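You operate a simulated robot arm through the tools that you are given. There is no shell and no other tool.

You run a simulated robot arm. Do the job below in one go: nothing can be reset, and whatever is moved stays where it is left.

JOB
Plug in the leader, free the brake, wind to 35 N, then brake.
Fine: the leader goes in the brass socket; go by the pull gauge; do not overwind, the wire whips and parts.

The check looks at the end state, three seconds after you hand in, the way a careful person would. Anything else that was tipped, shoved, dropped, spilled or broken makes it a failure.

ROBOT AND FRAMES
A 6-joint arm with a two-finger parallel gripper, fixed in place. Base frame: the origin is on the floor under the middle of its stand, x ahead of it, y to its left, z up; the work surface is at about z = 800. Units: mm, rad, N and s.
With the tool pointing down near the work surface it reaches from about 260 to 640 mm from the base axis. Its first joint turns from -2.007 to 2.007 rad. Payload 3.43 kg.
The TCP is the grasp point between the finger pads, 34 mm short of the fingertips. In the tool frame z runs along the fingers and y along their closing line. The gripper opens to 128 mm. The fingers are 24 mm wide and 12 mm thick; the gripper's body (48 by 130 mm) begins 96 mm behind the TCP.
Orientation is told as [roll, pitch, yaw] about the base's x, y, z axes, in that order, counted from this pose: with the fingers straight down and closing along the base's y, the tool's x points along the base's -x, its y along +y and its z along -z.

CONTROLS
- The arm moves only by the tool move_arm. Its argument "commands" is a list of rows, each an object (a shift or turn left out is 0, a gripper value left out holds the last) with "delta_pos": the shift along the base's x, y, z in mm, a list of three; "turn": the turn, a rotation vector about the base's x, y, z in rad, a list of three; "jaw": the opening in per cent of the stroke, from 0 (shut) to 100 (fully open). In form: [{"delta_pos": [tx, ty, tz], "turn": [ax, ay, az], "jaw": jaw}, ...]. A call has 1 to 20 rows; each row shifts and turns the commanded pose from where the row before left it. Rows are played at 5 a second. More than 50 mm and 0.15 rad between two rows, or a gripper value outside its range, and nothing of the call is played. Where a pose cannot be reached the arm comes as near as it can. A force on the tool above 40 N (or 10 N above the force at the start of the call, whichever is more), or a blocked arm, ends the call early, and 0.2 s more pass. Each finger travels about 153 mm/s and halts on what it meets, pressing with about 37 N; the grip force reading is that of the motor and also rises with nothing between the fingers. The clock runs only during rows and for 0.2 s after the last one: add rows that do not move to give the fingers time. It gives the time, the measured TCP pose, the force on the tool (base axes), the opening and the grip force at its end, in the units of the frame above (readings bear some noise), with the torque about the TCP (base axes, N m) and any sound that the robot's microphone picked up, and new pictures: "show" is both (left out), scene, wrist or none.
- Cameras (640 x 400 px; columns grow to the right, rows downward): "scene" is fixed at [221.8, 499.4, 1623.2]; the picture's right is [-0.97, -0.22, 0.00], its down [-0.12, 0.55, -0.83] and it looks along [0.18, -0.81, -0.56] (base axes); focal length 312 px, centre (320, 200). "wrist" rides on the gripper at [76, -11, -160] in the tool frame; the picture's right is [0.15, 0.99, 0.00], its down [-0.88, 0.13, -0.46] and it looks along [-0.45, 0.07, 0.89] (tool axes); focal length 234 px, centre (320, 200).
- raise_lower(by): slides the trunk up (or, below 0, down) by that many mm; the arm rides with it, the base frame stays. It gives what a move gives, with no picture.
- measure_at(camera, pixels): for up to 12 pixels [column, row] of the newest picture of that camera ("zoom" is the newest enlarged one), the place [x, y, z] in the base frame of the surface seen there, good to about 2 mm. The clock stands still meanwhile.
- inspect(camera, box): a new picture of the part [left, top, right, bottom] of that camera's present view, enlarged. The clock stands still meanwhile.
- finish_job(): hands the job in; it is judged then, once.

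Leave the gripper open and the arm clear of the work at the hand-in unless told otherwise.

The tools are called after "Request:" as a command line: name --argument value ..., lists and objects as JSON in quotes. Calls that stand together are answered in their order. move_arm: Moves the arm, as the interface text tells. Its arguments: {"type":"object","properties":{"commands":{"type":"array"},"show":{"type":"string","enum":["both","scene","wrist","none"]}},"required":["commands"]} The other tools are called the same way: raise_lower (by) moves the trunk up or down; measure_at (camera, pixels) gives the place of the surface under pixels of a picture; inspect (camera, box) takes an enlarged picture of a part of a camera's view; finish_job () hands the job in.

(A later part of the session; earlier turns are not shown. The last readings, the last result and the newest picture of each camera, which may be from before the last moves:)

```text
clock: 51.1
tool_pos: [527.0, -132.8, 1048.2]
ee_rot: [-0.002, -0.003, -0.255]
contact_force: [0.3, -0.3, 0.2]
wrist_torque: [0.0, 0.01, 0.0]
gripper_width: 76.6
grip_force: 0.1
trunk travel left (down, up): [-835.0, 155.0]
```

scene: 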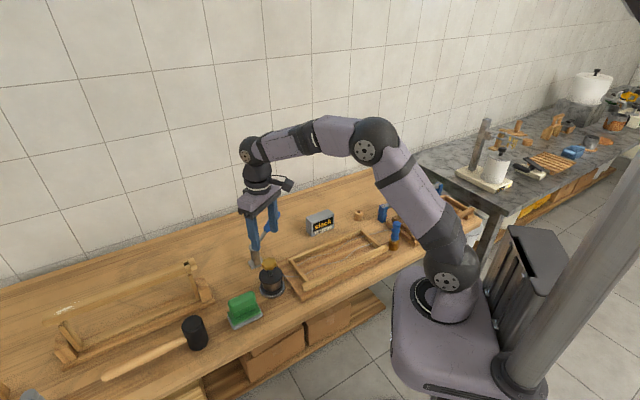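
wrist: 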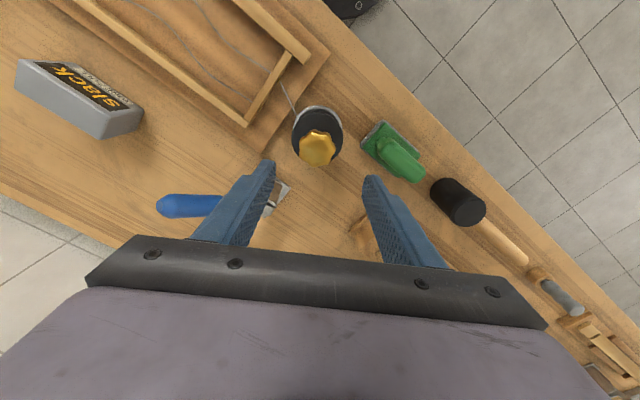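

The gauge is visible in both cameras. I'll look at the knob and the wire entry from here.

Request:
inspect --camera "wrist" --box '[260, 80, 380, 190]'

Request:
inspect --camera "scene" --box '[230, 235, 310, 305]'

Request:
measure_at --camera "wrist" --pixels '[[317, 147], [299, 147], [335, 149], [317, 130], [317, 165], [296, 128], [341, 128], [318, 108], [295, 112], [285, 90], [181, 207], [270, 200]]'

```text
3.64 times, centred on (320, 135) of wrist
```

zoom: 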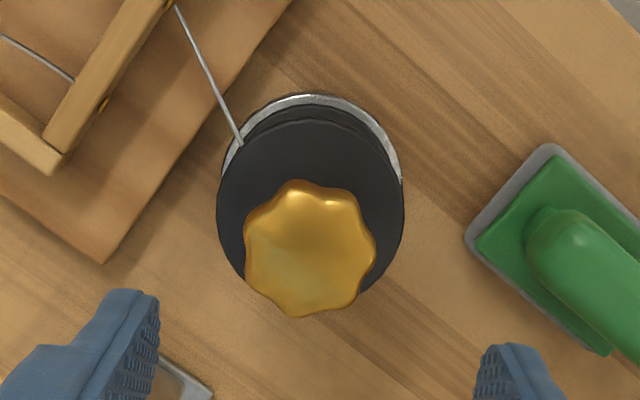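

```text
5.71 times, centred on (270, 270) of scene
```

zoom: 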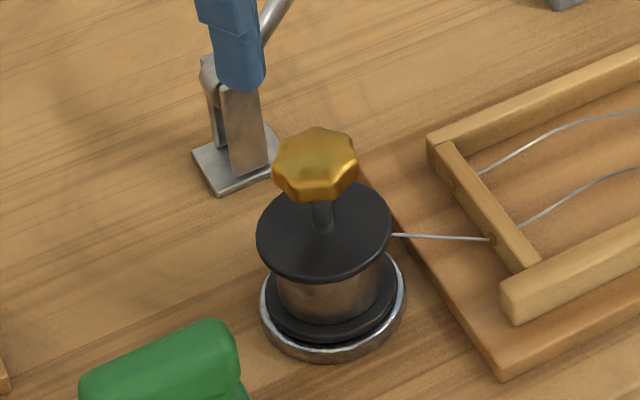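

```text
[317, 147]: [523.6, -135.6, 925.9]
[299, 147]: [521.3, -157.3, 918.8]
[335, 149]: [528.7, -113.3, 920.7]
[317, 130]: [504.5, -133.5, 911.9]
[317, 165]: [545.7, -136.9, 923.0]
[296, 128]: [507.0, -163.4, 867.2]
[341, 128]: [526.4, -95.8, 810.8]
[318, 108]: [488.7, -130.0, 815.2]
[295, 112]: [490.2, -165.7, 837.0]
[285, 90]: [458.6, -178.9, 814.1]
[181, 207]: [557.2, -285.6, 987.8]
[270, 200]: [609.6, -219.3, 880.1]
```

The knob centre is about (524.5,-135), top z≈926, with seven lobes and a radius of ~23. I need the wire line relative to the drum axis to know the winding sense, so I'll measure along the wire on enlarged pictures.

Request:
measure_at --camera "zoom" --pixels '[[485, 239], [460, 238], [440, 237], [420, 236], [400, 235], [262, 300], [403, 290], [332, 345], [333, 305], [325, 225], [260, 235], [390, 225]]'

Request:
inspect --camera "wrist" --box '[270, 75, 345, 140]'

```text
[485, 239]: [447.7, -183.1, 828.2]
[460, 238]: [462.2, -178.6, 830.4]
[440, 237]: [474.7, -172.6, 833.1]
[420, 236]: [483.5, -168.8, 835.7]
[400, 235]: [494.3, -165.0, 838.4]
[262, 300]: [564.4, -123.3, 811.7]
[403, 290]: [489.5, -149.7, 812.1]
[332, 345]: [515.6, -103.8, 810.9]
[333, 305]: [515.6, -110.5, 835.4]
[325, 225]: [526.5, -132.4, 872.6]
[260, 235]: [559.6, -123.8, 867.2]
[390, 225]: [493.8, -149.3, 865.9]
```

```text
6.15 times, centred on (308, 108) of wrist
```

zoom: 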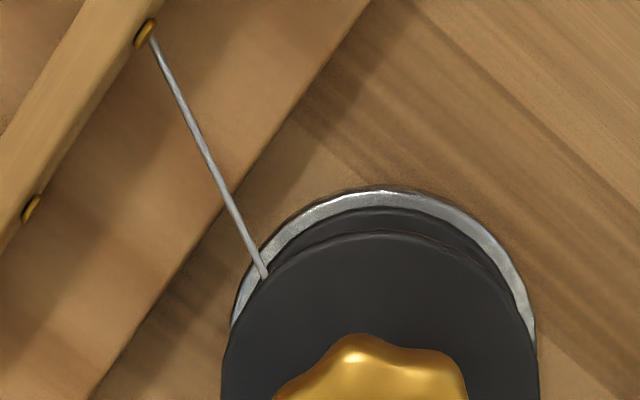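

The wire passes the drum axis with the axis on its left, seen from above. So pulling the wire in means turning the knob counter-clockwise (positive about z). I'll start from yaw ≈-1.75 to have the most wrist travel, centre over (525,-135.4), and look again before descending.

Request:
move_arm --commands '[{"delta_pos": [-1, -1.3, -5], "turn": [0, 0, -0.149]}, {"delta_pos": [-1, -1.3, -5], "turn": [0, 0, -0.149]}, {"delta_pos": [0, 0, -5], "turn": [0, 0, -0.149]}, {"delta_pos": [0, 0, -5], "turn": [0, 0, -0.149]}, {"delta_pos": [0, 0, -5], "turn": [0, 0, -0.149]}, {"delta_pos": [0, 0, -5], "turn": [0, 0, -0.149]}, {"delta_pos": [0, 0, -5], "turn": [0, 0, -0.149]}, {"delta_pos": [0, 0, -5], "turn": [0, 0, -0.149]}, {"delta_pos": [0, 0, -5], "turn": [0, 0, -0.149]}, {"delta_pos": [0, 0, -5], "turn": [0, 0, -0.149]}, {}, {}]'

Request:
inspect --camera "wrist" --box '[250, 70, 390, 200]'

```text
clock: 53.8
tool_pos: [521.9, -133.4, 998.7]
ee_rot: [-0.002, 0.001, -1.743]
contact_force: [-0.3, -1.3, -0.1]
wrist_torque: [0.02, 0.0, -0.01]
gripper_width: 76.9
grip_force: 0.1
trunk travel left (down, up): [-835.0, 155.0]
```

scene: 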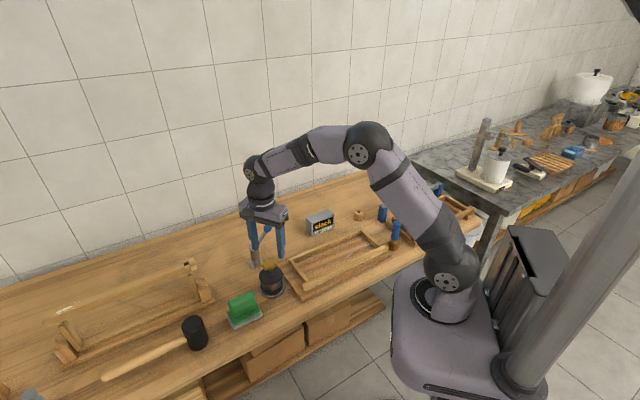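
wrist: 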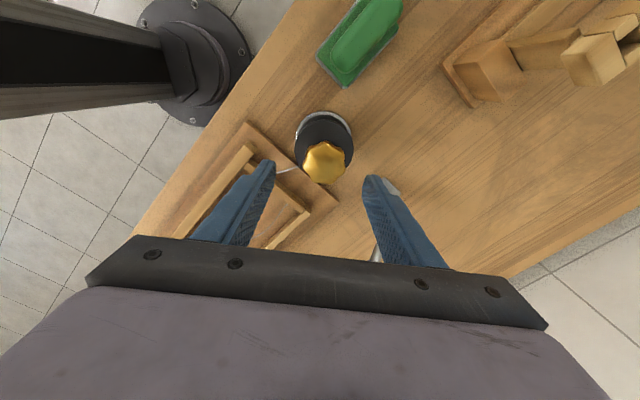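

```text
3.08 times, centred on (320, 135) of wrist
```

zoom: 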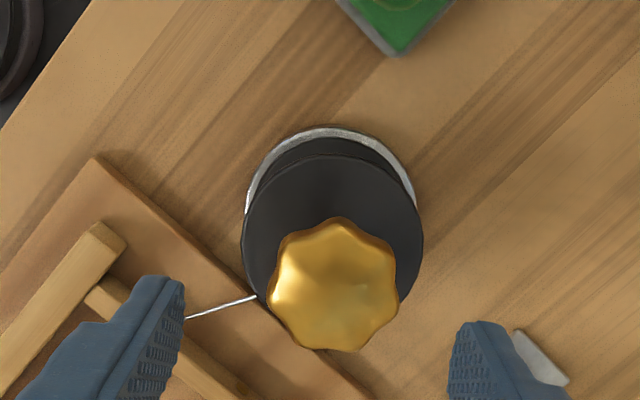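

Request:
measure_at --camera "zoom" --pixels '[[334, 285], [278, 285], [390, 285], [335, 235], [334, 340], [250, 215], [415, 215], [330, 160], [240, 301], [200, 315]]'

```text
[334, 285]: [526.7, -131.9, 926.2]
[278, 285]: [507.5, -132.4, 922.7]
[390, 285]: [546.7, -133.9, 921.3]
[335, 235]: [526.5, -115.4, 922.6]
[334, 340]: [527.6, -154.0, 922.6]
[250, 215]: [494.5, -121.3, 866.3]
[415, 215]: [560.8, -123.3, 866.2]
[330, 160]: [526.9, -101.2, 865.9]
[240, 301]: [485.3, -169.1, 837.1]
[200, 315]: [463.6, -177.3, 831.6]
```

The knob centre is (527,-135); the tool is 5 mm short in x. I'll correct that and descend so the pads are level with the knob (TCP z≈916; fingertips stay above the flange at z≈868).

Request:
move_arm --commands '[{"delta_pos": [2.6, -0.6, 0]}, {"delta_pos": [2.5, -0.6, -10]}, {"delta_pos": [0, 0, -16]}, {"delta_pos": [0, 0, -16]}, {}, {}]'

Request:
inspect --camera "wrist" --box '[250, 100, 390, 230]'

```text
clock: 55.1
tool_pos: [526.2, -134.6, 957.4]
ee_rot: [-0.003, 0.001, -1.745]
contact_force: [-0.1, 1.1, -0.5]
wrist_torque: [0.04, 0.01, 0.02]
gripper_width: 76.8
grip_force: 0.0
trunk travel left (down, up): [-835.0, 155.0]
```

scene: 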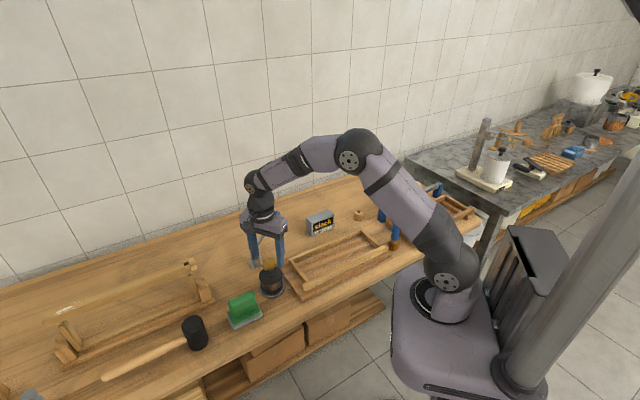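
wrist: 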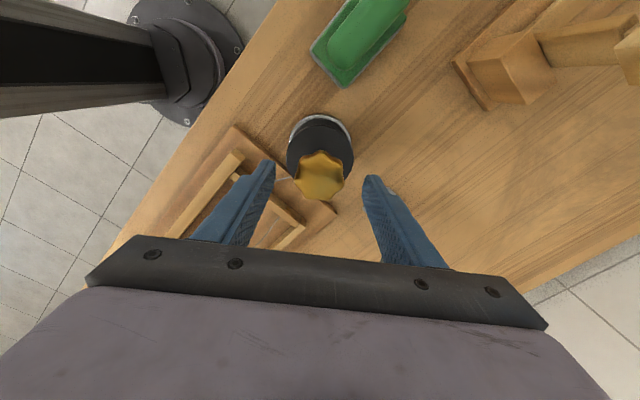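

```text
3.08 times, centred on (320, 165) of wrist
```

zoom: 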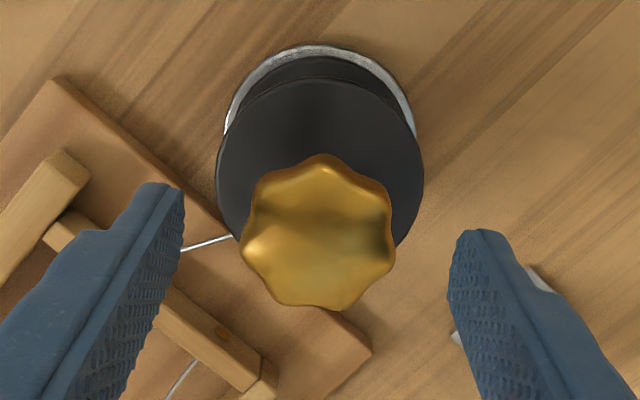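

Laterally it is spot on. I'll descend the remaining 41 mm and then close gently.

Request:
move_arm --commands '[{"delta_pos": [0, 0.4, -14]}, {"delta_pos": [0, 0.4, -14]}, {"delta_pos": [0, 0, -13]}, {}, {}]' --show "wrist"

Request:
inspect --camera "scene" --box '[230, 200, 330, 305]'

```text
clock: 56.4
tool_pos: [525.9, -136.9, 916.5]
ee_rot: [-0.001, 0.0, -1.744]
contact_force: [0.2, -0.3, -0.3]
wrist_torque: [0.03, 0.02, -0.02]
gripper_width: 76.7
grip_force: 0.0
trunk travel left (down, up): [-835.0, 155.0]
```

wrist: 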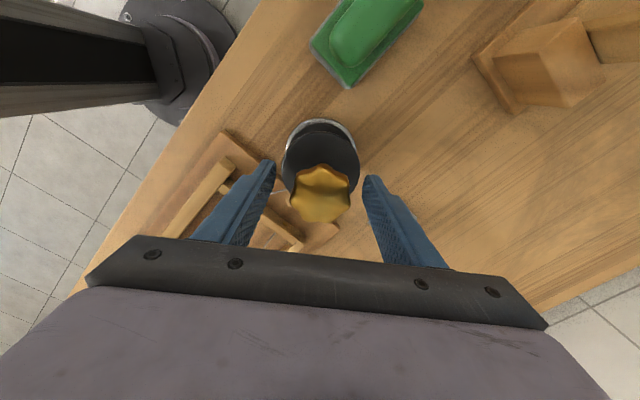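

```text
3.81 times, centred on (280, 252) of scene
```

zoom: 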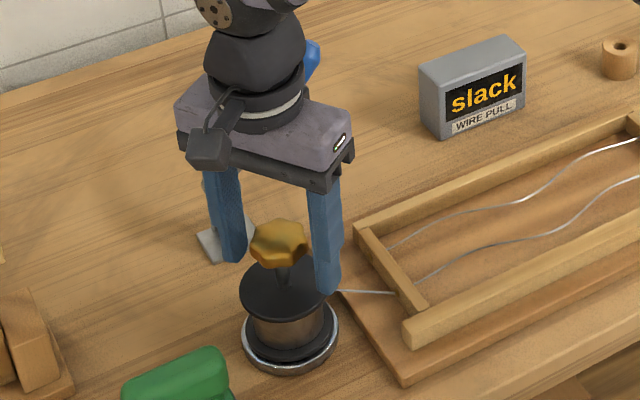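

The fingers straddle the knob. I'll close on it.

Request:
move_arm --commands '[{"jaw": 50}, {"jaw": 42}, {"jaw": 36}, {"jaw": 30}, {}, {}]' --show "wrist"

```text
clock: 57.8
tool_pos: [527.2, -135.8, 917.8]
ee_rot: [-0.001, -0.002, -1.745]
contact_force: [3.5, -0.8, -0.7]
wrist_torque: [-0.29, -0.35, -0.01]
gripper_width: 43.8
grip_force: 45.4
trunk travel left (down, up): [-835.0, 155.0]
```

wrist: 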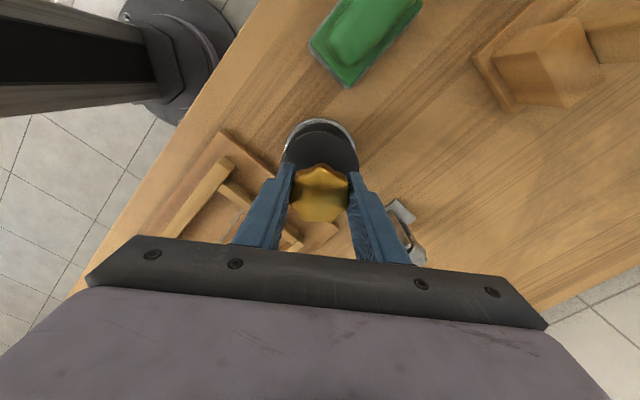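

Gripped at 43.8 mm with small forces. I'll turn the knob counter-clockwise by just 0.15 rad and check torque, gauge and wire.

Request:
move_arm --commands '[{"turn": [0, 0, 0.05]}, {"turn": [0, 0, 0.05]}, {"turn": [0, 0, 0.05]}, {}]' --show "none"

Request:
inspect --camera "scene" --box '[240, 190, 420, 300]'

```text
clock: 58.8
tool_pos: [526.4, -134.7, 917.6]
ee_rot: [-0.004, 0.001, -1.592]
contact_force: [-1.7, 0.7, 3.0]
wrist_torque: [0.09, -0.2, -1.13]
gripper_width: 45.0
grip_force: 44.8
trunk travel left (down, up): [-835.0, 155.0]
```

```text
3.56 times, centred on (330, 245) of scene
```

zoom: 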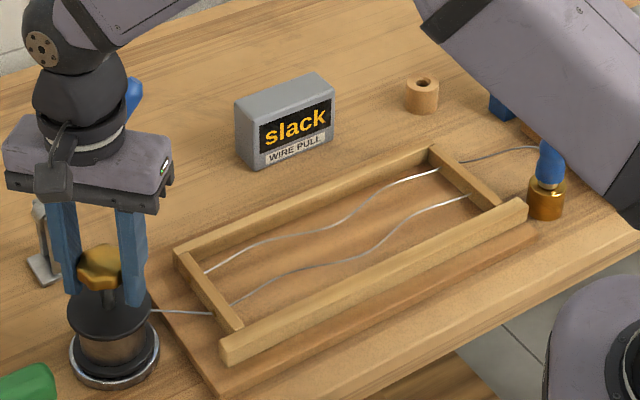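

The torque is 1.1 Nm against me and the jaw widened slightly. I need to see whether the knob is turning with the fingers or not.

Request:
inspect --camera "wrist" --box '[260, 110, 400, 230]'

Request:
inspect --camera "scene" --box '[240, 235, 300, 300]'

```text
3.33 times, centred on (330, 170) of wrist
```

zoom: 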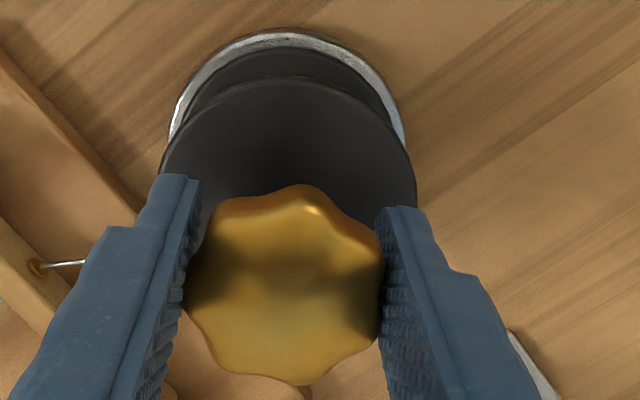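

```text
6.15 times, centred on (270, 268) of scene
```

zoom: 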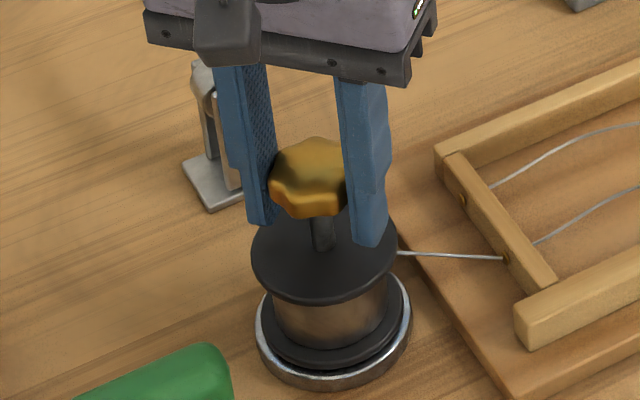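

I can't tell yet. I'll turn another 0.15 rad slowly and compare the lobe pattern and torque.

Request:
move_arm --commands '[{"turn": [0, 0, 0.05]}, {"turn": [0, 0, 0.05]}, {"turn": [0, 0, 0.05]}, {}, {}]' --show "none"

Request:
inspect --camera "wrist" --box '[260, 110, 400, 230]'

Request:
inspect --camera "scene" --box '[240, 190, 420, 300]'

```text
clock: 60.0
tool_pos: [526.2, -135.5, 917.0]
ee_rot: [-0.002, 0.0, -1.444]
contact_force: [-3.7, 0.9, 0.1]
wrist_torque: [-0.13, -0.39, -0.72]
gripper_width: 45.8
grip_force: 44.3
trunk travel left (down, up): [-835.0, 155.0]
```

```text
3.33 times, centred on (330, 170) of wrist
```

zoom: 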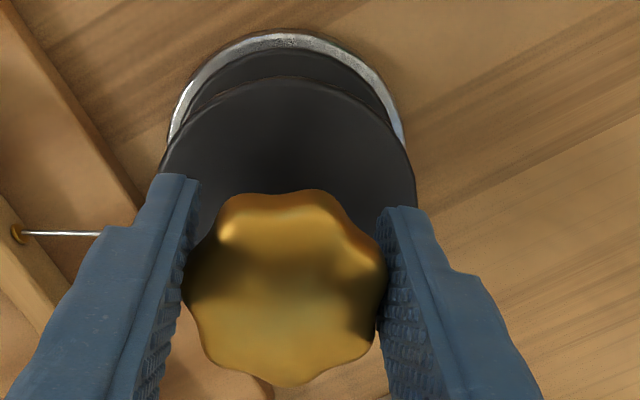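

```text
3.56 times, centred on (330, 245) of scene
```

zoom: 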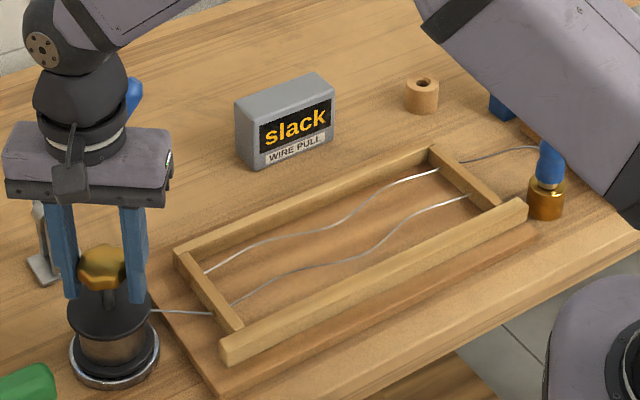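

The lobes rotated relative to the fingers by about the amount I turned, so the knob did not turn this way: it's at a limit or ratchet. The wire and gauge are unchanged. I'll try the other sense (clockwise) in small steps.

Request:
move_arm --commands '[{"turn": [0, 0, -0.05]}, {"turn": [0, 0, -0.05]}, {"turn": [0, 0, -0.05]}, {"turn": [0, 0, -0.05]}, {}]' --show "none"

Request:
inspect --camera "wrist" --box '[260, 110, 400, 230]'

Request:
inspect --camera "scene" --box '[240, 190, 420, 300]'

```text
clock: 61.1
tool_pos: [526.8, -133.8, 916.3]
ee_rot: [-0.002, -0.001, -1.645]
contact_force: [-2.9, 3.3, 1.8]
wrist_torque: [0.04, -0.06, -0.01]
gripper_width: 46.0
grip_force: 45.2
trunk travel left (down, up): [-835.0, 155.0]
```

```text
3.33 times, centred on (330, 170) of wrist
```

zoom: 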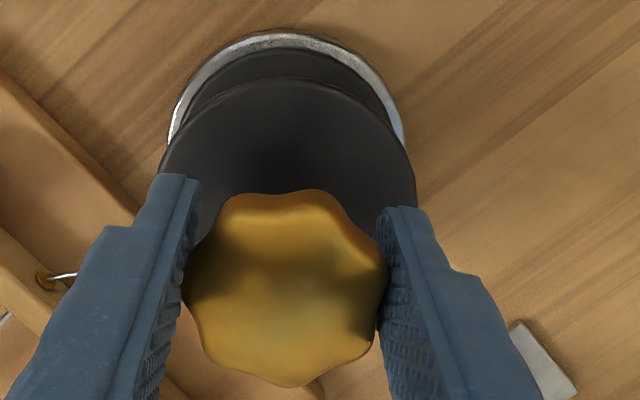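

```text
3.56 times, centred on (330, 245) of scene
```

zoom: 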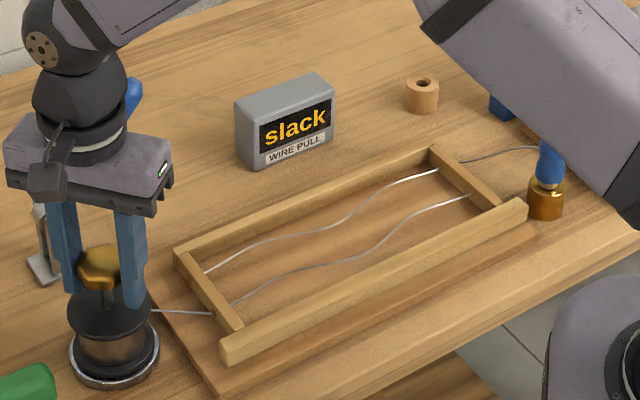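

Now the lobe pattern stays fixed relative to the fingers and the torque is near zero. So the knob turns freely clockwise: the brake is off, and clockwise is the winding sense. I'll open, rotate the wrist back the other way around the knob, and regrip for a long clockwise stroke.

Request:
move_arm --commands '[{"jaw": 60}, {"jaw": 60}, {"turn": [0, 0, 0.14]}, {"turn": [0, 0, 0.14]}, {"turn": [0, 0, 0.14]}, {"turn": [0, 0, 0.14]}, {"turn": [0, 0, 0.14]}, {"turn": [0, 0, 0.14]}, {"turn": [0, 0, 0.14]}, {"turn": [0, 0, 0.14]}, {"turn": [0, 0, 0.14]}, {"turn": [0, 0, 0.14]}, {"turn": [0, 0, 0.14]}, {"turn": [0, 0, 0.14]}, {"turn": [0, 0, 0.14]}, {"turn": [0, 0, 0.14]}, {"turn": [0, 0, 0.14]}, {}]'

Request:
inspect --camera "scene" --box '[240, 190, 420, 300]'

```text
clock: 65.0
tool_pos: [527.2, -134.7, 916.3]
ee_rot: [-0.002, -0.003, 0.46]
contact_force: [-0.4, 0.3, 0.5]
wrist_torque: [0.02, 0.0, 0.0]
gripper_width: 76.8
grip_force: 0.2
trunk travel left (down, up): [-835.0, 155.0]
```

scene: 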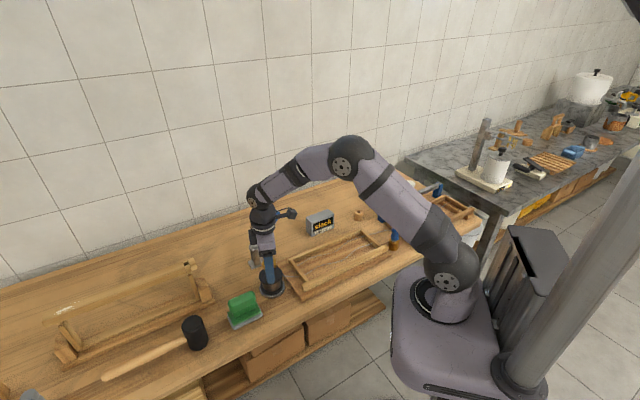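
wrist: 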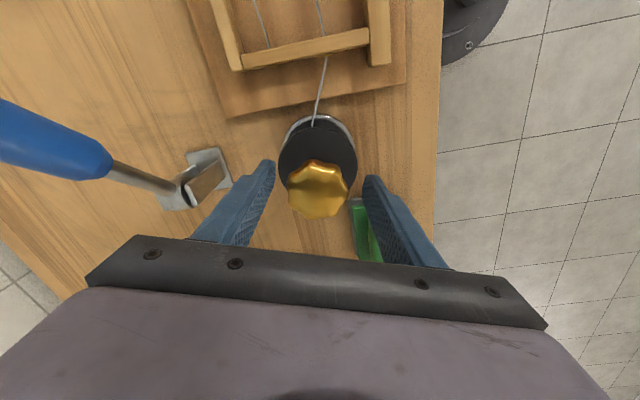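

```text
3.56 times, centred on (330, 245) of scene
```

zoom: 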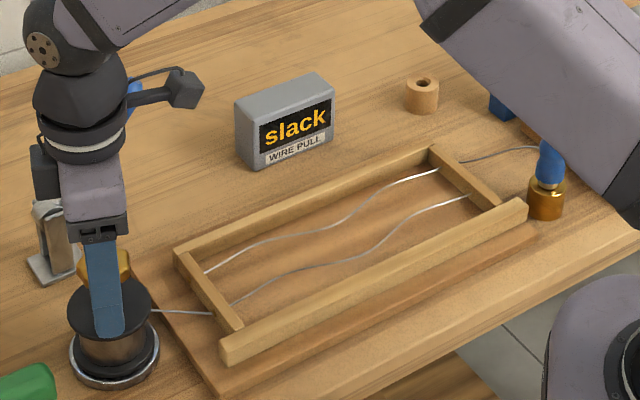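

All clear. I'll turn another 0.56 rad, then grip the knob again.

Request:
move_arm --commands '[{"turn": [0, 0, 0.14]}, {"turn": [0, 0, 0.14]}, {"turn": [0, 0, 0.14]}, {"turn": [0, 0, 0.14]}, {}, {"jaw": 50}, {"jaw": 42}, {"jaw": 36}, {"jaw": 28}, {}, {}]'

Request:
inspect --camera "wrist" --box '[260, 110, 400, 230]'

```text
clock: 67.3
tool_pos: [527.8, -136.5, 917.1]
ee_rot: [-0.004, -0.002, 1.015]
contact_force: [7.7, -4.3, 2.7]
wrist_torque: [-0.09, -0.16, 0.06]
gripper_width: 45.5
grip_force: 45.0
trunk travel left (down, up): [-835.0, 155.0]
```

scene: 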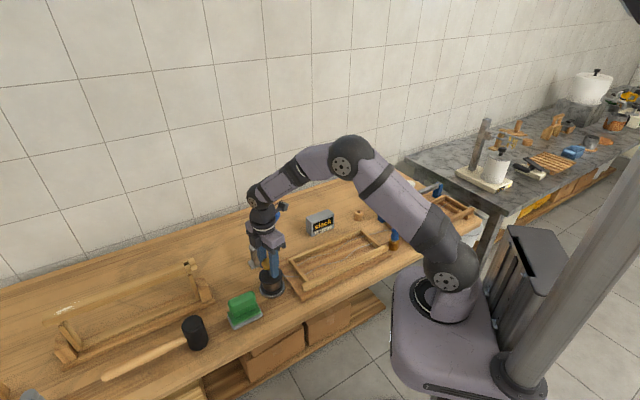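
wrist: 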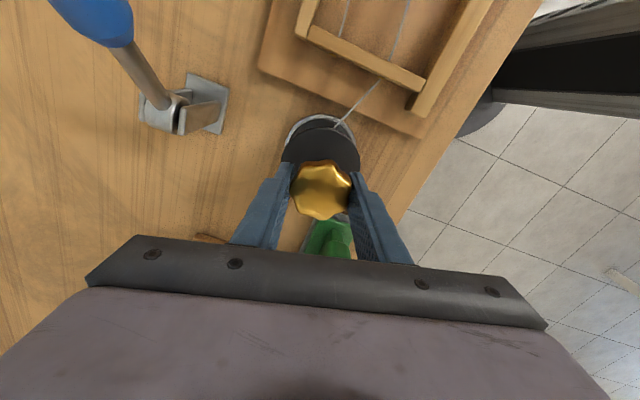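

```text
3.33 times, centred on (330, 170) of wrist
```

zoom: 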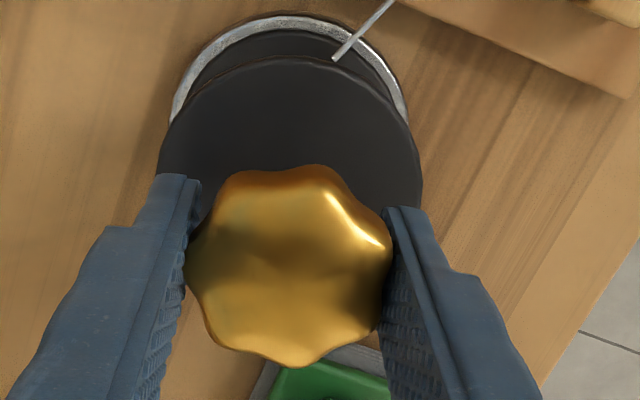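

Gripped again at 45.5 mm. I'll wind clockwise in 0.3 rad portions, checking torque and gauge each time.

Request:
move_arm --commands '[{"turn": [0, 0, -0.1]}, {"turn": [0, 0, -0.1]}, {"turn": [0, 0, -0.1]}, {}]' --show "none"

Request:
inspect --camera "scene" --box '[240, 190, 420, 300]'

Request:
inspect --camera "wrist" --box '[260, 110, 400, 230]'

```text
clock: 68.3
tool_pos: [527.6, -136.9, 915.4]
ee_rot: [-0.006, -0.003, 0.715]
contact_force: [12.0, -9.5, 8.2]
wrist_torque: [-0.46, 0.83, -0.04]
gripper_width: 45.3
grip_force: 44.8
trunk travel left (down, up): [-835.0, 155.0]
```

```text
3.56 times, centred on (330, 245) of scene
```

zoom: 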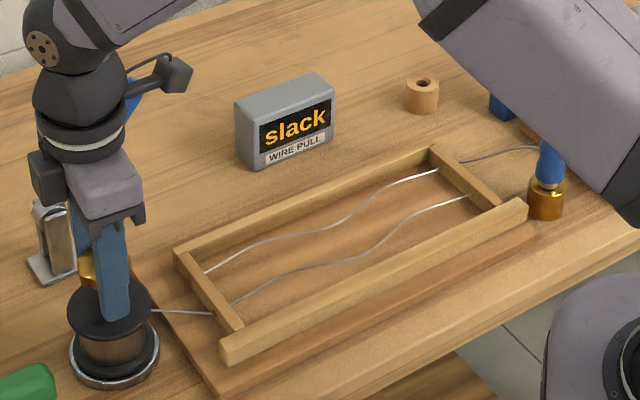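

```text
3.33 times, centred on (330, 170) of wrist
```

zoom: 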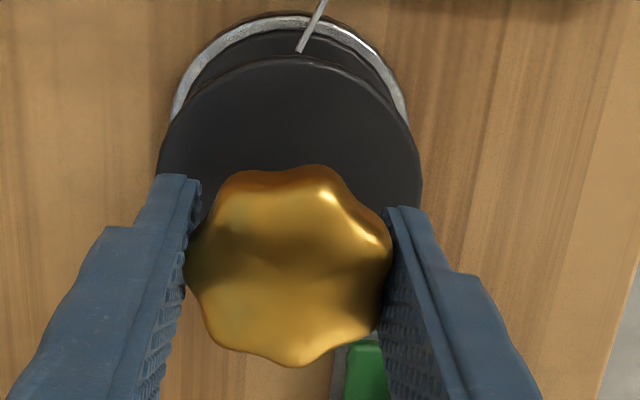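

The knob turns with the fingers and there's no winding torque yet; the gauge still reads slack. I'll ease a small side load (shift +1,-1,+1 mm) and continue clockwise.

Request:
move_arm --commands '[{"delta_pos": [1.0, -0.9, 0.8]}, {"turn": [0, 0, -0.1]}, {"turn": [0, 0, -0.1]}, {"turn": [0, 0, -0.1]}, {"turn": [0, 0, -0.1]}, {}]' --show "none"

Request:
inspect --camera "scene" --box '[240, 190, 420, 300]'

Request:
inspect --camera "wrist" --box '[260, 110, 400, 230]'

```text
clock: 69.8
tool_pos: [528.3, -136.4, 916.7]
ee_rot: [-0.003, 0.001, 0.314]
contact_force: [6.1, -12.4, 1.4]
wrist_torque: [0.83, -0.15, 0.04]
gripper_width: 45.7
grip_force: 45.0
trunk travel left (down, up): [-835.0, 155.0]
```

```text
3.56 times, centred on (330, 245) of scene
```

zoom: 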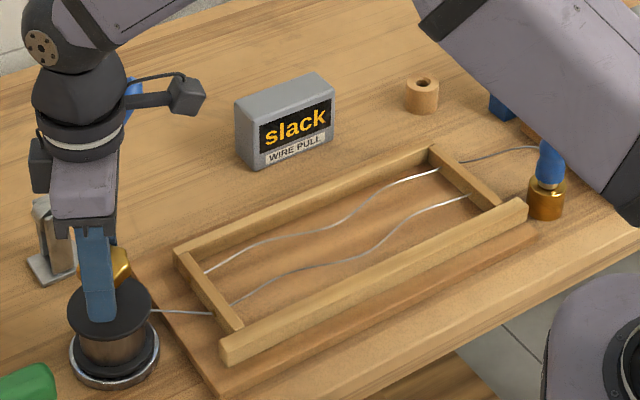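

```text
3.33 times, centred on (330, 170) of wrist
```

zoom: 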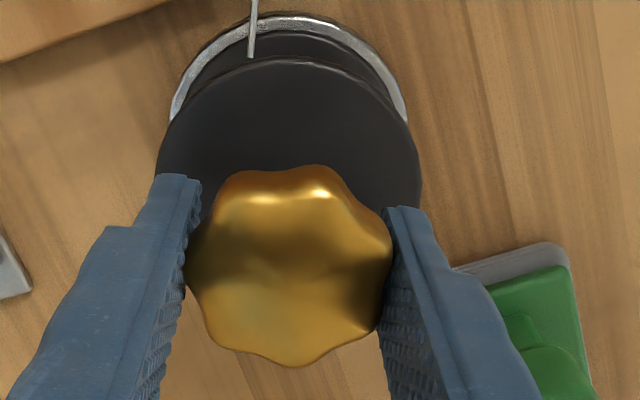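

There's still no torque. I'll continue clockwise another 0.5 rad.

Request:
move_arm --commands '[{"delta_pos": [0.3, -0.8, 0], "turn": [0, 0, -0.1]}, {"turn": [0, 0, -0.1]}, {"turn": [0, 0, -0.1]}, {"turn": [0, 0, -0.1]}, {"turn": [0, 0, -0.1]}, {}]' --show "none"

Request:
inspect --camera "scene" --box '[240, 190, 420, 300]'

Request:
inspect --camera "wrist" --box '[260, 110, 400, 230]'

```text
clock: 71.2
tool_pos: [529.0, -139.1, 916.6]
ee_rot: [0.0, 0.001, -0.185]
contact_force: [2.7, -12.2, -0.6]
wrist_torque: [0.33, -0.46, -0.02]
gripper_width: 45.6
grip_force: 44.5
trunk travel left (down, up): [-835.0, 155.0]
```

```text
3.56 times, centred on (330, 245) of scene
```

zoom: 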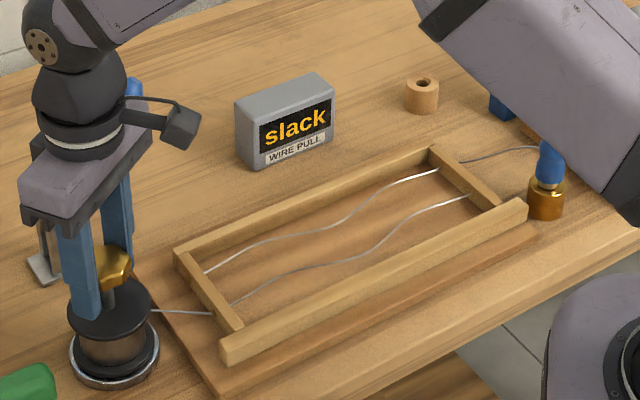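

```text
3.33 times, centred on (330, 170) of wrist
```

zoom: 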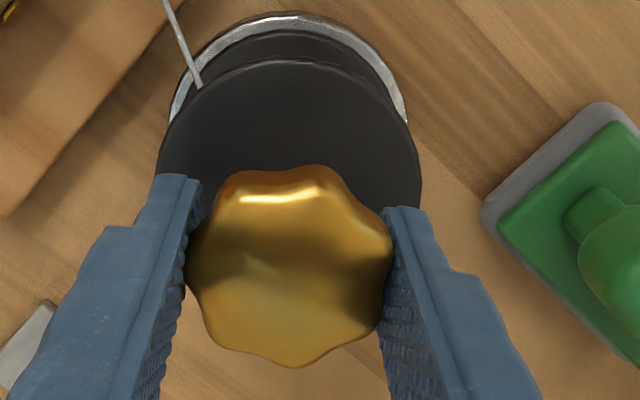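

Still slack after 1.4 rad. As a check, I'll turn back counter-clockwise 0.2 rad and read the torque. That shows whether a ratchet or an end limit blocked that sense earlier.

Request:
move_arm --commands '[{"turn": [0, 0, 0.07]}, {"turn": [0, 0, 0.07]}, {"turn": [0, 0, 0.07]}, {}]' --show "none"

Request:
inspect --camera "wrist" --box '[260, 110, 400, 230]'

```text
clock: 72.2
tool_pos: [529.1, -138.4, 916.0]
ee_rot: [0.0, 0.003, 0.027]
contact_force: [-1.3, -9.8, -8.9]
wrist_torque: [0.27, -1.23, 0.06]
gripper_width: 45.8
grip_force: 45.3
trunk travel left (down, up): [-835.0, 155.0]
```

```text
3.33 times, centred on (330, 170) of wrist
```

zoom: 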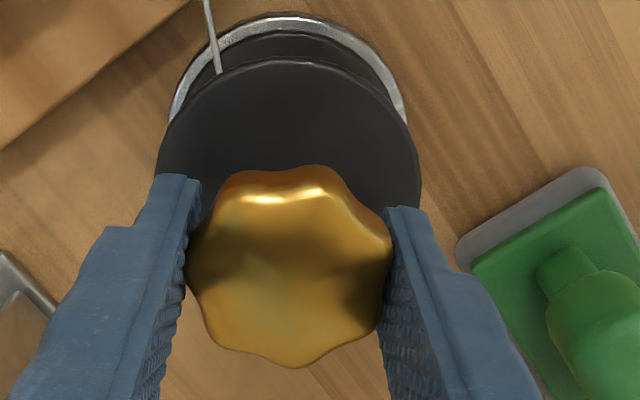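

Counter-clockwise is free now too, so at the start it was at its unwound end limit, and clockwise winds. I'll continue clockwise in portions, watching the gauge.

Request:
move_arm --commands '[{"turn": [0, 0, -0.1]}, {"turn": [0, 0, -0.1]}, {"turn": [0, 0, -0.1]}, {"turn": [0, 0, -0.1]}, {"turn": [0, 0, -0.1]}, {"turn": [0, 0, -0.1]}, {}]' --show "none"

Request:
inspect --camera "scene" --box '[240, 190, 420, 300]'

```text
clock: 73.8
tool_pos: [528.5, -139.1, 917.0]
ee_rot: [-0.002, 0.002, -0.576]
contact_force: [-5.3, -14.6, -9.9]
wrist_torque: [0.41, -0.27, 0.02]
gripper_width: 45.7
grip_force: 45.0
trunk travel left (down, up): [-835.0, 155.0]
```

```text
3.56 times, centred on (330, 245) of scene
```

zoom: 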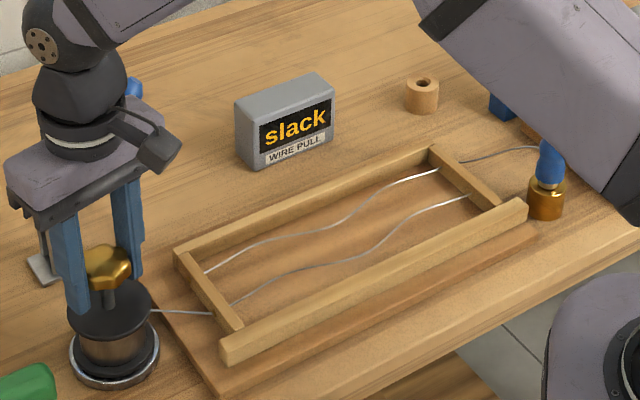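

Still slack, at about 1.8 rad net. A side load of ~15 N has built up because the grip is slightly off the knob axis. I'll ease that (shift -0.7,-1.8,-1.2) and continue.

Request:
move_arm --commands '[{"delta_pos": [-0.7, -1.5, -1.0]}, {"turn": [0, 0, -0.1]}, {"turn": [0, 0, -0.1]}, {"turn": [0, 0, -0.1]}, {"turn": [0, 0, -0.1]}, {"turn": [0, 0, -0.1]}, {}]' --show "none"

Request:
inspect --camera "scene" --box '[240, 190, 420, 300]'

Request:
inspect --camera "wrist" --box '[260, 110, 400, 230]'

```text
clock: 75.3
tool_pos: [528.4, -139.9, 915.7]
ee_rot: [-0.001, 0.001, -1.075]
contact_force: [-6.3, -12.3, -4.2]
wrist_torque: [0.21, -1.03, -0.02]
gripper_width: 45.4
grip_force: 45.1
trunk travel left (down, up): [-835.0, 155.0]
```

```text
3.56 times, centred on (330, 245) of scene
```

zoom: 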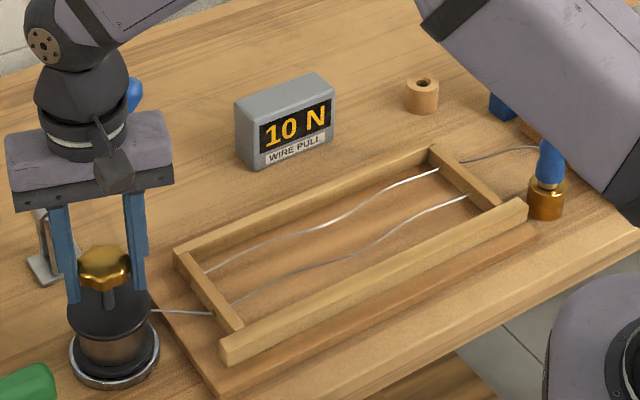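

```text
3.33 times, centred on (330, 170) of wrist
```

zoom: 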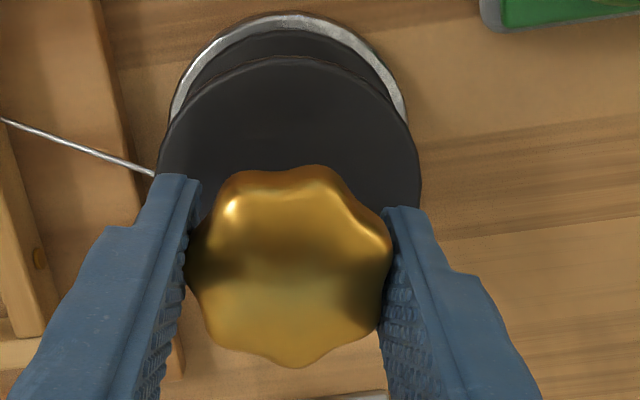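

The gauge now reads 10 N and the wire is straightening. From here I'll go in very small steps: 0.05 rad, then read.

Request:
move_arm --commands '[{"turn": [0, 0, -0.025]}, {"turn": [0, 0, -0.025]}, {}, {}]' --show "none"

Request:
inspect --camera "scene" --box '[300, 205, 350, 240]'

```text
clock: 76.3
tool_pos: [528.0, -139.8, 916.6]
ee_rot: [-0.001, 0.001, -1.123]
contact_force: [-4.0, -16.9, -1.3]
wrist_torque: [0.1, -0.02, 0.01]
gripper_width: 45.4
grip_force: 45.0
trunk travel left (down, up): [-835.0, 155.0]
```

```text
11.43 times, centred on (325, 222) of scene
```

zoom: 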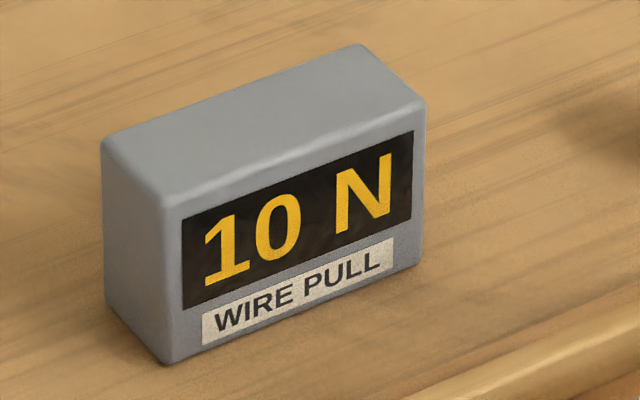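

It still reads 10 N, perhaps in coarse steps. Another 0.1 rad.

Request:
move_arm --commands '[{"delta_pos": [-0.3, -0.8, 0], "turn": [0, 0, -0.03]}, {"turn": [0, 0, -0.035]}, {"turn": [0, 0, -0.035]}, {}, {}]' --show "none"

Request:
inspect --camera "scene" --box '[300, 205, 350, 240]'

```text
clock: 77.5
tool_pos: [527.7, -140.1, 916.8]
ee_rot: [-0.001, 0.001, -1.225]
contact_force: [-2.0, -10.6, 7.7]
wrist_torque: [0.33, 0.6, 0.02]
gripper_width: 45.6
grip_force: 45.3
trunk travel left (down, up): [-835.0, 155.0]
```

```text
11.43 times, centred on (325, 222) of scene
```

zoom: 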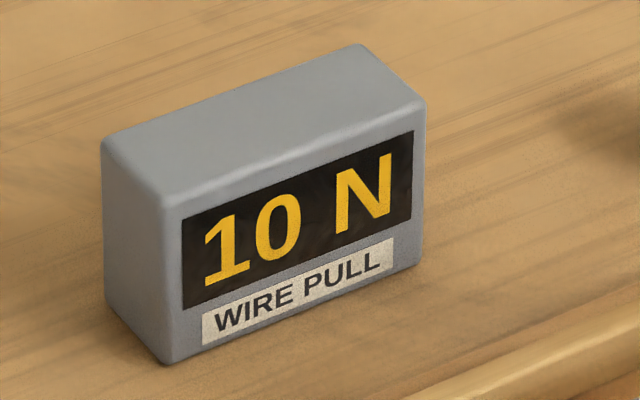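

Request:
move_arm --commands '[{"turn": [0, 0, -0.035]}, {"turn": [0, 0, -0.035]}, {"turn": [0, 0, -0.03]}, {}, {}]' --show "none"

Request:
inspect --camera "scene" --box '[240, 190, 420, 300]'

Request:
inspect --camera "wrist" --box '[260, 110, 400, 230]'

```text
clock: 78.8
tool_pos: [528.2, -140.1, 916.3]
ee_rot: [-0.001, 0.001, -1.325]
contact_force: [0.1, -11.1, 11.4]
wrist_torque: [0.62, 0.43, -0.01]
gripper_width: 45.4
grip_force: 45.4
trunk travel left (down, up): [-835.0, 155.0]
```

```text
3.56 times, centred on (330, 245) of scene
```

zoom: 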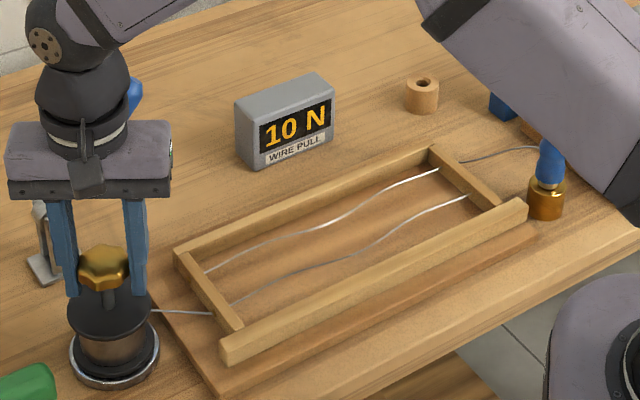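

```text
3.33 times, centred on (330, 170) of wrist
```

zoom: 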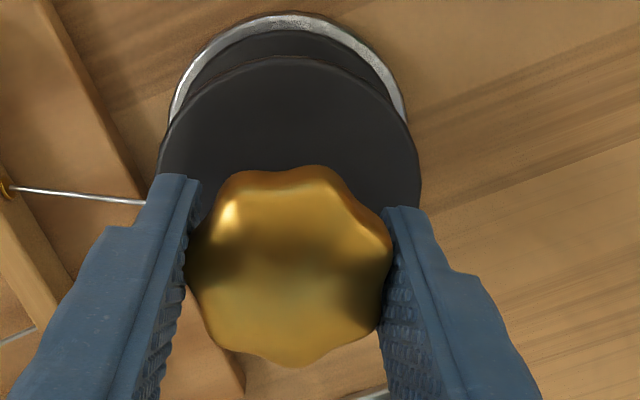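

The knob is moving with the fingers, so the gauge is stepping coarsely. I'll continue in 0.1 rad portions and ease the side load.

Request:
move_arm --commands '[{"delta_pos": [0, -0.8, 1.0], "turn": [0, 0, -0.03]}, {"turn": [0, 0, -0.035]}, {"turn": [0, 0, -0.035]}, {}, {}]' --show "none"

Request:
inspect --camera "scene" --box '[300, 205, 350, 240]'

```text
clock: 80.0
tool_pos: [527.3, -140.2, 916.5]
ee_rot: [-0.002, -0.001, -1.423]
contact_force: [-2.6, -4.5, -0.3]
wrist_torque: [-0.76, -0.99, -0.04]
gripper_width: 45.4
grip_force: 44.6
trunk travel left (down, up): [-835.0, 155.0]
```

```text
11.43 times, centred on (325, 222) of scene
```

zoom: 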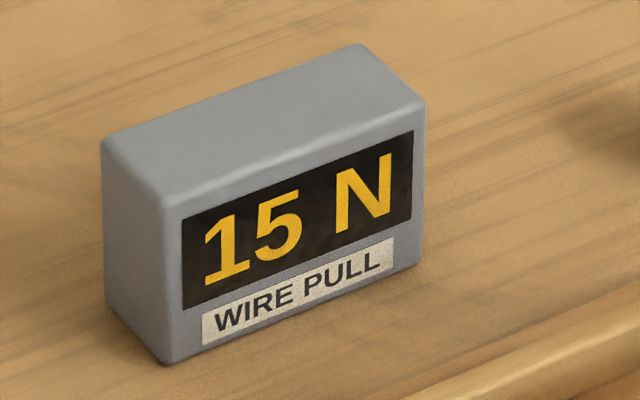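

It reads 15 N now, so the gauge steps by 5 N, at roughly 0.3–0.4 rad per step. I'll continue clockwise by 0.1 rad portions to about yaw -1.75 before regripping.

Request:
move_arm --commands '[{"turn": [0, 0, -0.035]}, {"turn": [0, 0, -0.035]}, {"turn": [0, 0, -0.03]}, {}, {}]' --show "none"

Request:
inspect --camera "scene" --box '[300, 205, 350, 240]'

```text
clock: 81.2
tool_pos: [525.8, -141.5, 916.0]
ee_rot: [-0.007, 0.0, -1.526]
contact_force: [-6.8, -4.9, -10.5]
wrist_torque: [-0.51, -0.78, 0.0]
gripper_width: 45.6
grip_force: 45.8
trunk travel left (down, up): [-835.0, 155.0]
```

```text
11.43 times, centred on (325, 222) of scene
```

zoom: 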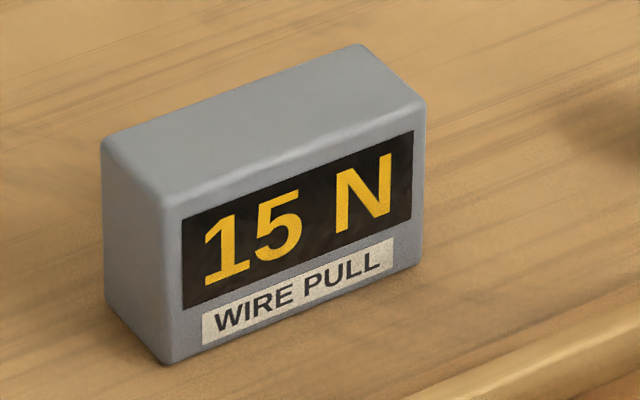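

It still reads 15 N. I've turned far and the grip is a little off-centre, so I'll open the jaw here and check that the gauge holds with the knob released.

Request:
move_arm --commands '[{"jaw": 40}, {"jaw": 50}, {"jaw": 60}, {}]' --show "none"

Request:
inspect --camera "scene" --box '[240, 190, 420, 300]'

Request:
inspect --camera "wrist" --box '[250, 100, 390, 230]'

```text
clock: 82.2
tool_pos: [529.2, -139.3, 916.5]
ee_rot: [0.0, 0.0, -1.526]
contact_force: [0.2, 0.1, -0.3]
wrist_torque: [0.01, -0.01, -0.01]
gripper_width: 76.8
grip_force: 0.1
trunk travel left (down, up): [-835.0, 155.0]
```

```text
3.56 times, centred on (330, 245) of scene
```

zoom: 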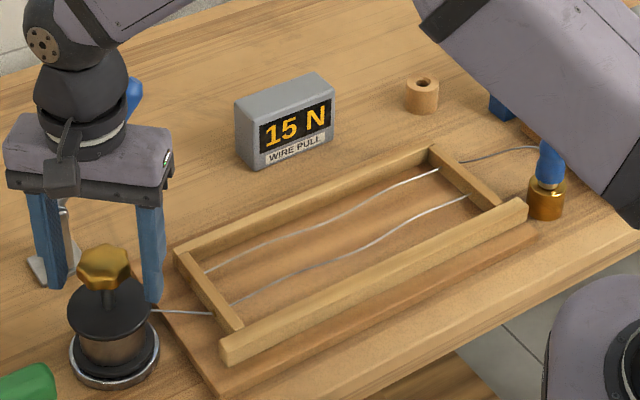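

```text
3.08 times, centred on (320, 165) of wrist
```

zoom: 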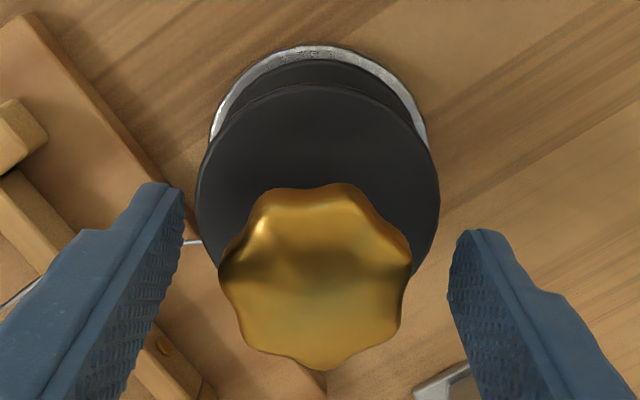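

It holds at 15 N with the knob released. I'll re-centre over the axis (527,-135) and turn the open gripper back 2.5 rad for another stroke.

Request:
move_arm --commands '[{"delta_pos": [-1.0, 2.0, 0]}, {"delta_pos": [-0.9, 2.0, 0]}, {"turn": [0, 0, 0.14]}, {"turn": [0, 0, 0.14]}, {"turn": [0, 0, 0.14]}, {"turn": [0, 0, 0.14]}, {"turn": [0, 0, 0.14]}, {"turn": [0, 0, 0.14]}, {"turn": [0, 0, 0.14]}, {"turn": [0, 0, 0.14]}, {"turn": [0, 0, 0.14]}, {"turn": [0, 0, 0.14]}, {"turn": [0, 0, 0.14]}, {"turn": [0, 0, 0.14]}, {"turn": [0, 0, 0.14]}, {"turn": [0, 0, 0.14]}, {"turn": [0, 0, 0.14]}, {"turn": [0, 0, 0.14]}, {"turn": [0, 0, 0.14]}, {"turn": [0, 0, 0.14]}, {}]' --show "none"

```text
refused: the rows must be a list of 1 to 20 entries
```

That was one row too many. I'll send the same with 20 rows.

Request:
move_arm --commands '[{"delta_pos": [-1.9, 4.0, 0]}, {"turn": [0, 0, 0.14]}, {"turn": [0, 0, 0.14]}, {"turn": [0, 0, 0.14]}, {"turn": [0, 0, 0.14]}, {"turn": [0, 0, 0.14]}, {"turn": [0, 0, 0.14]}, {"turn": [0, 0, 0.14]}, {"turn": [0, 0, 0.14]}, {"turn": [0, 0, 0.14]}, {"turn": [0, 0, 0.14]}, {"turn": [0, 0, 0.14]}, {"turn": [0, 0, 0.14]}, {"turn": [0, 0, 0.14]}, {"turn": [0, 0, 0.14]}, {"turn": [0, 0, 0.14]}, {"turn": [0, 0, 0.14]}, {"turn": [0, 0, 0.14]}, {"turn": [0, 0, 0.14]}, {}]' --show "wrist"

Request:
inspect --camera "wrist" --box '[250, 100, 390, 230]'

```text
clock: 86.3
tool_pos: [525.4, -135.3, 916.7]
ee_rot: [-0.002, 0.0, 0.998]
contact_force: [-1.2, 0.2, 0.1]
wrist_torque: [-0.02, 0.01, 0.0]
gripper_width: 76.7
grip_force: 0.1
trunk travel left (down, up): [-835.0, 155.0]
```

wrist: 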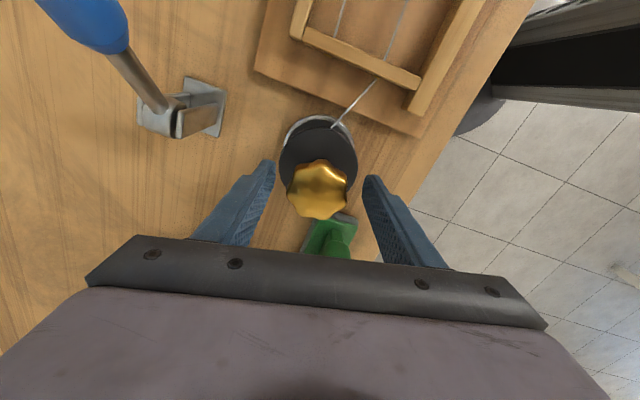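

```text
3.08 times, centred on (320, 165) of wrist
```

zoom: 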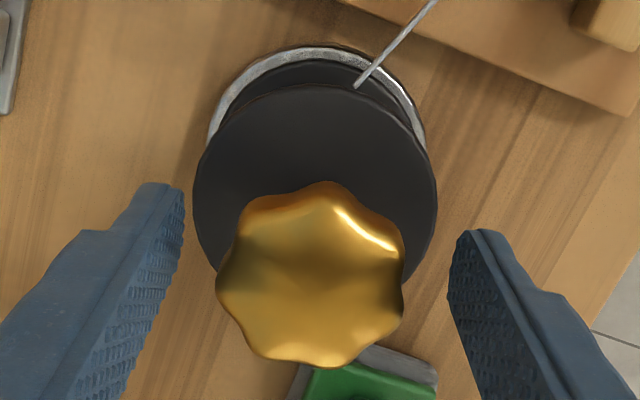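

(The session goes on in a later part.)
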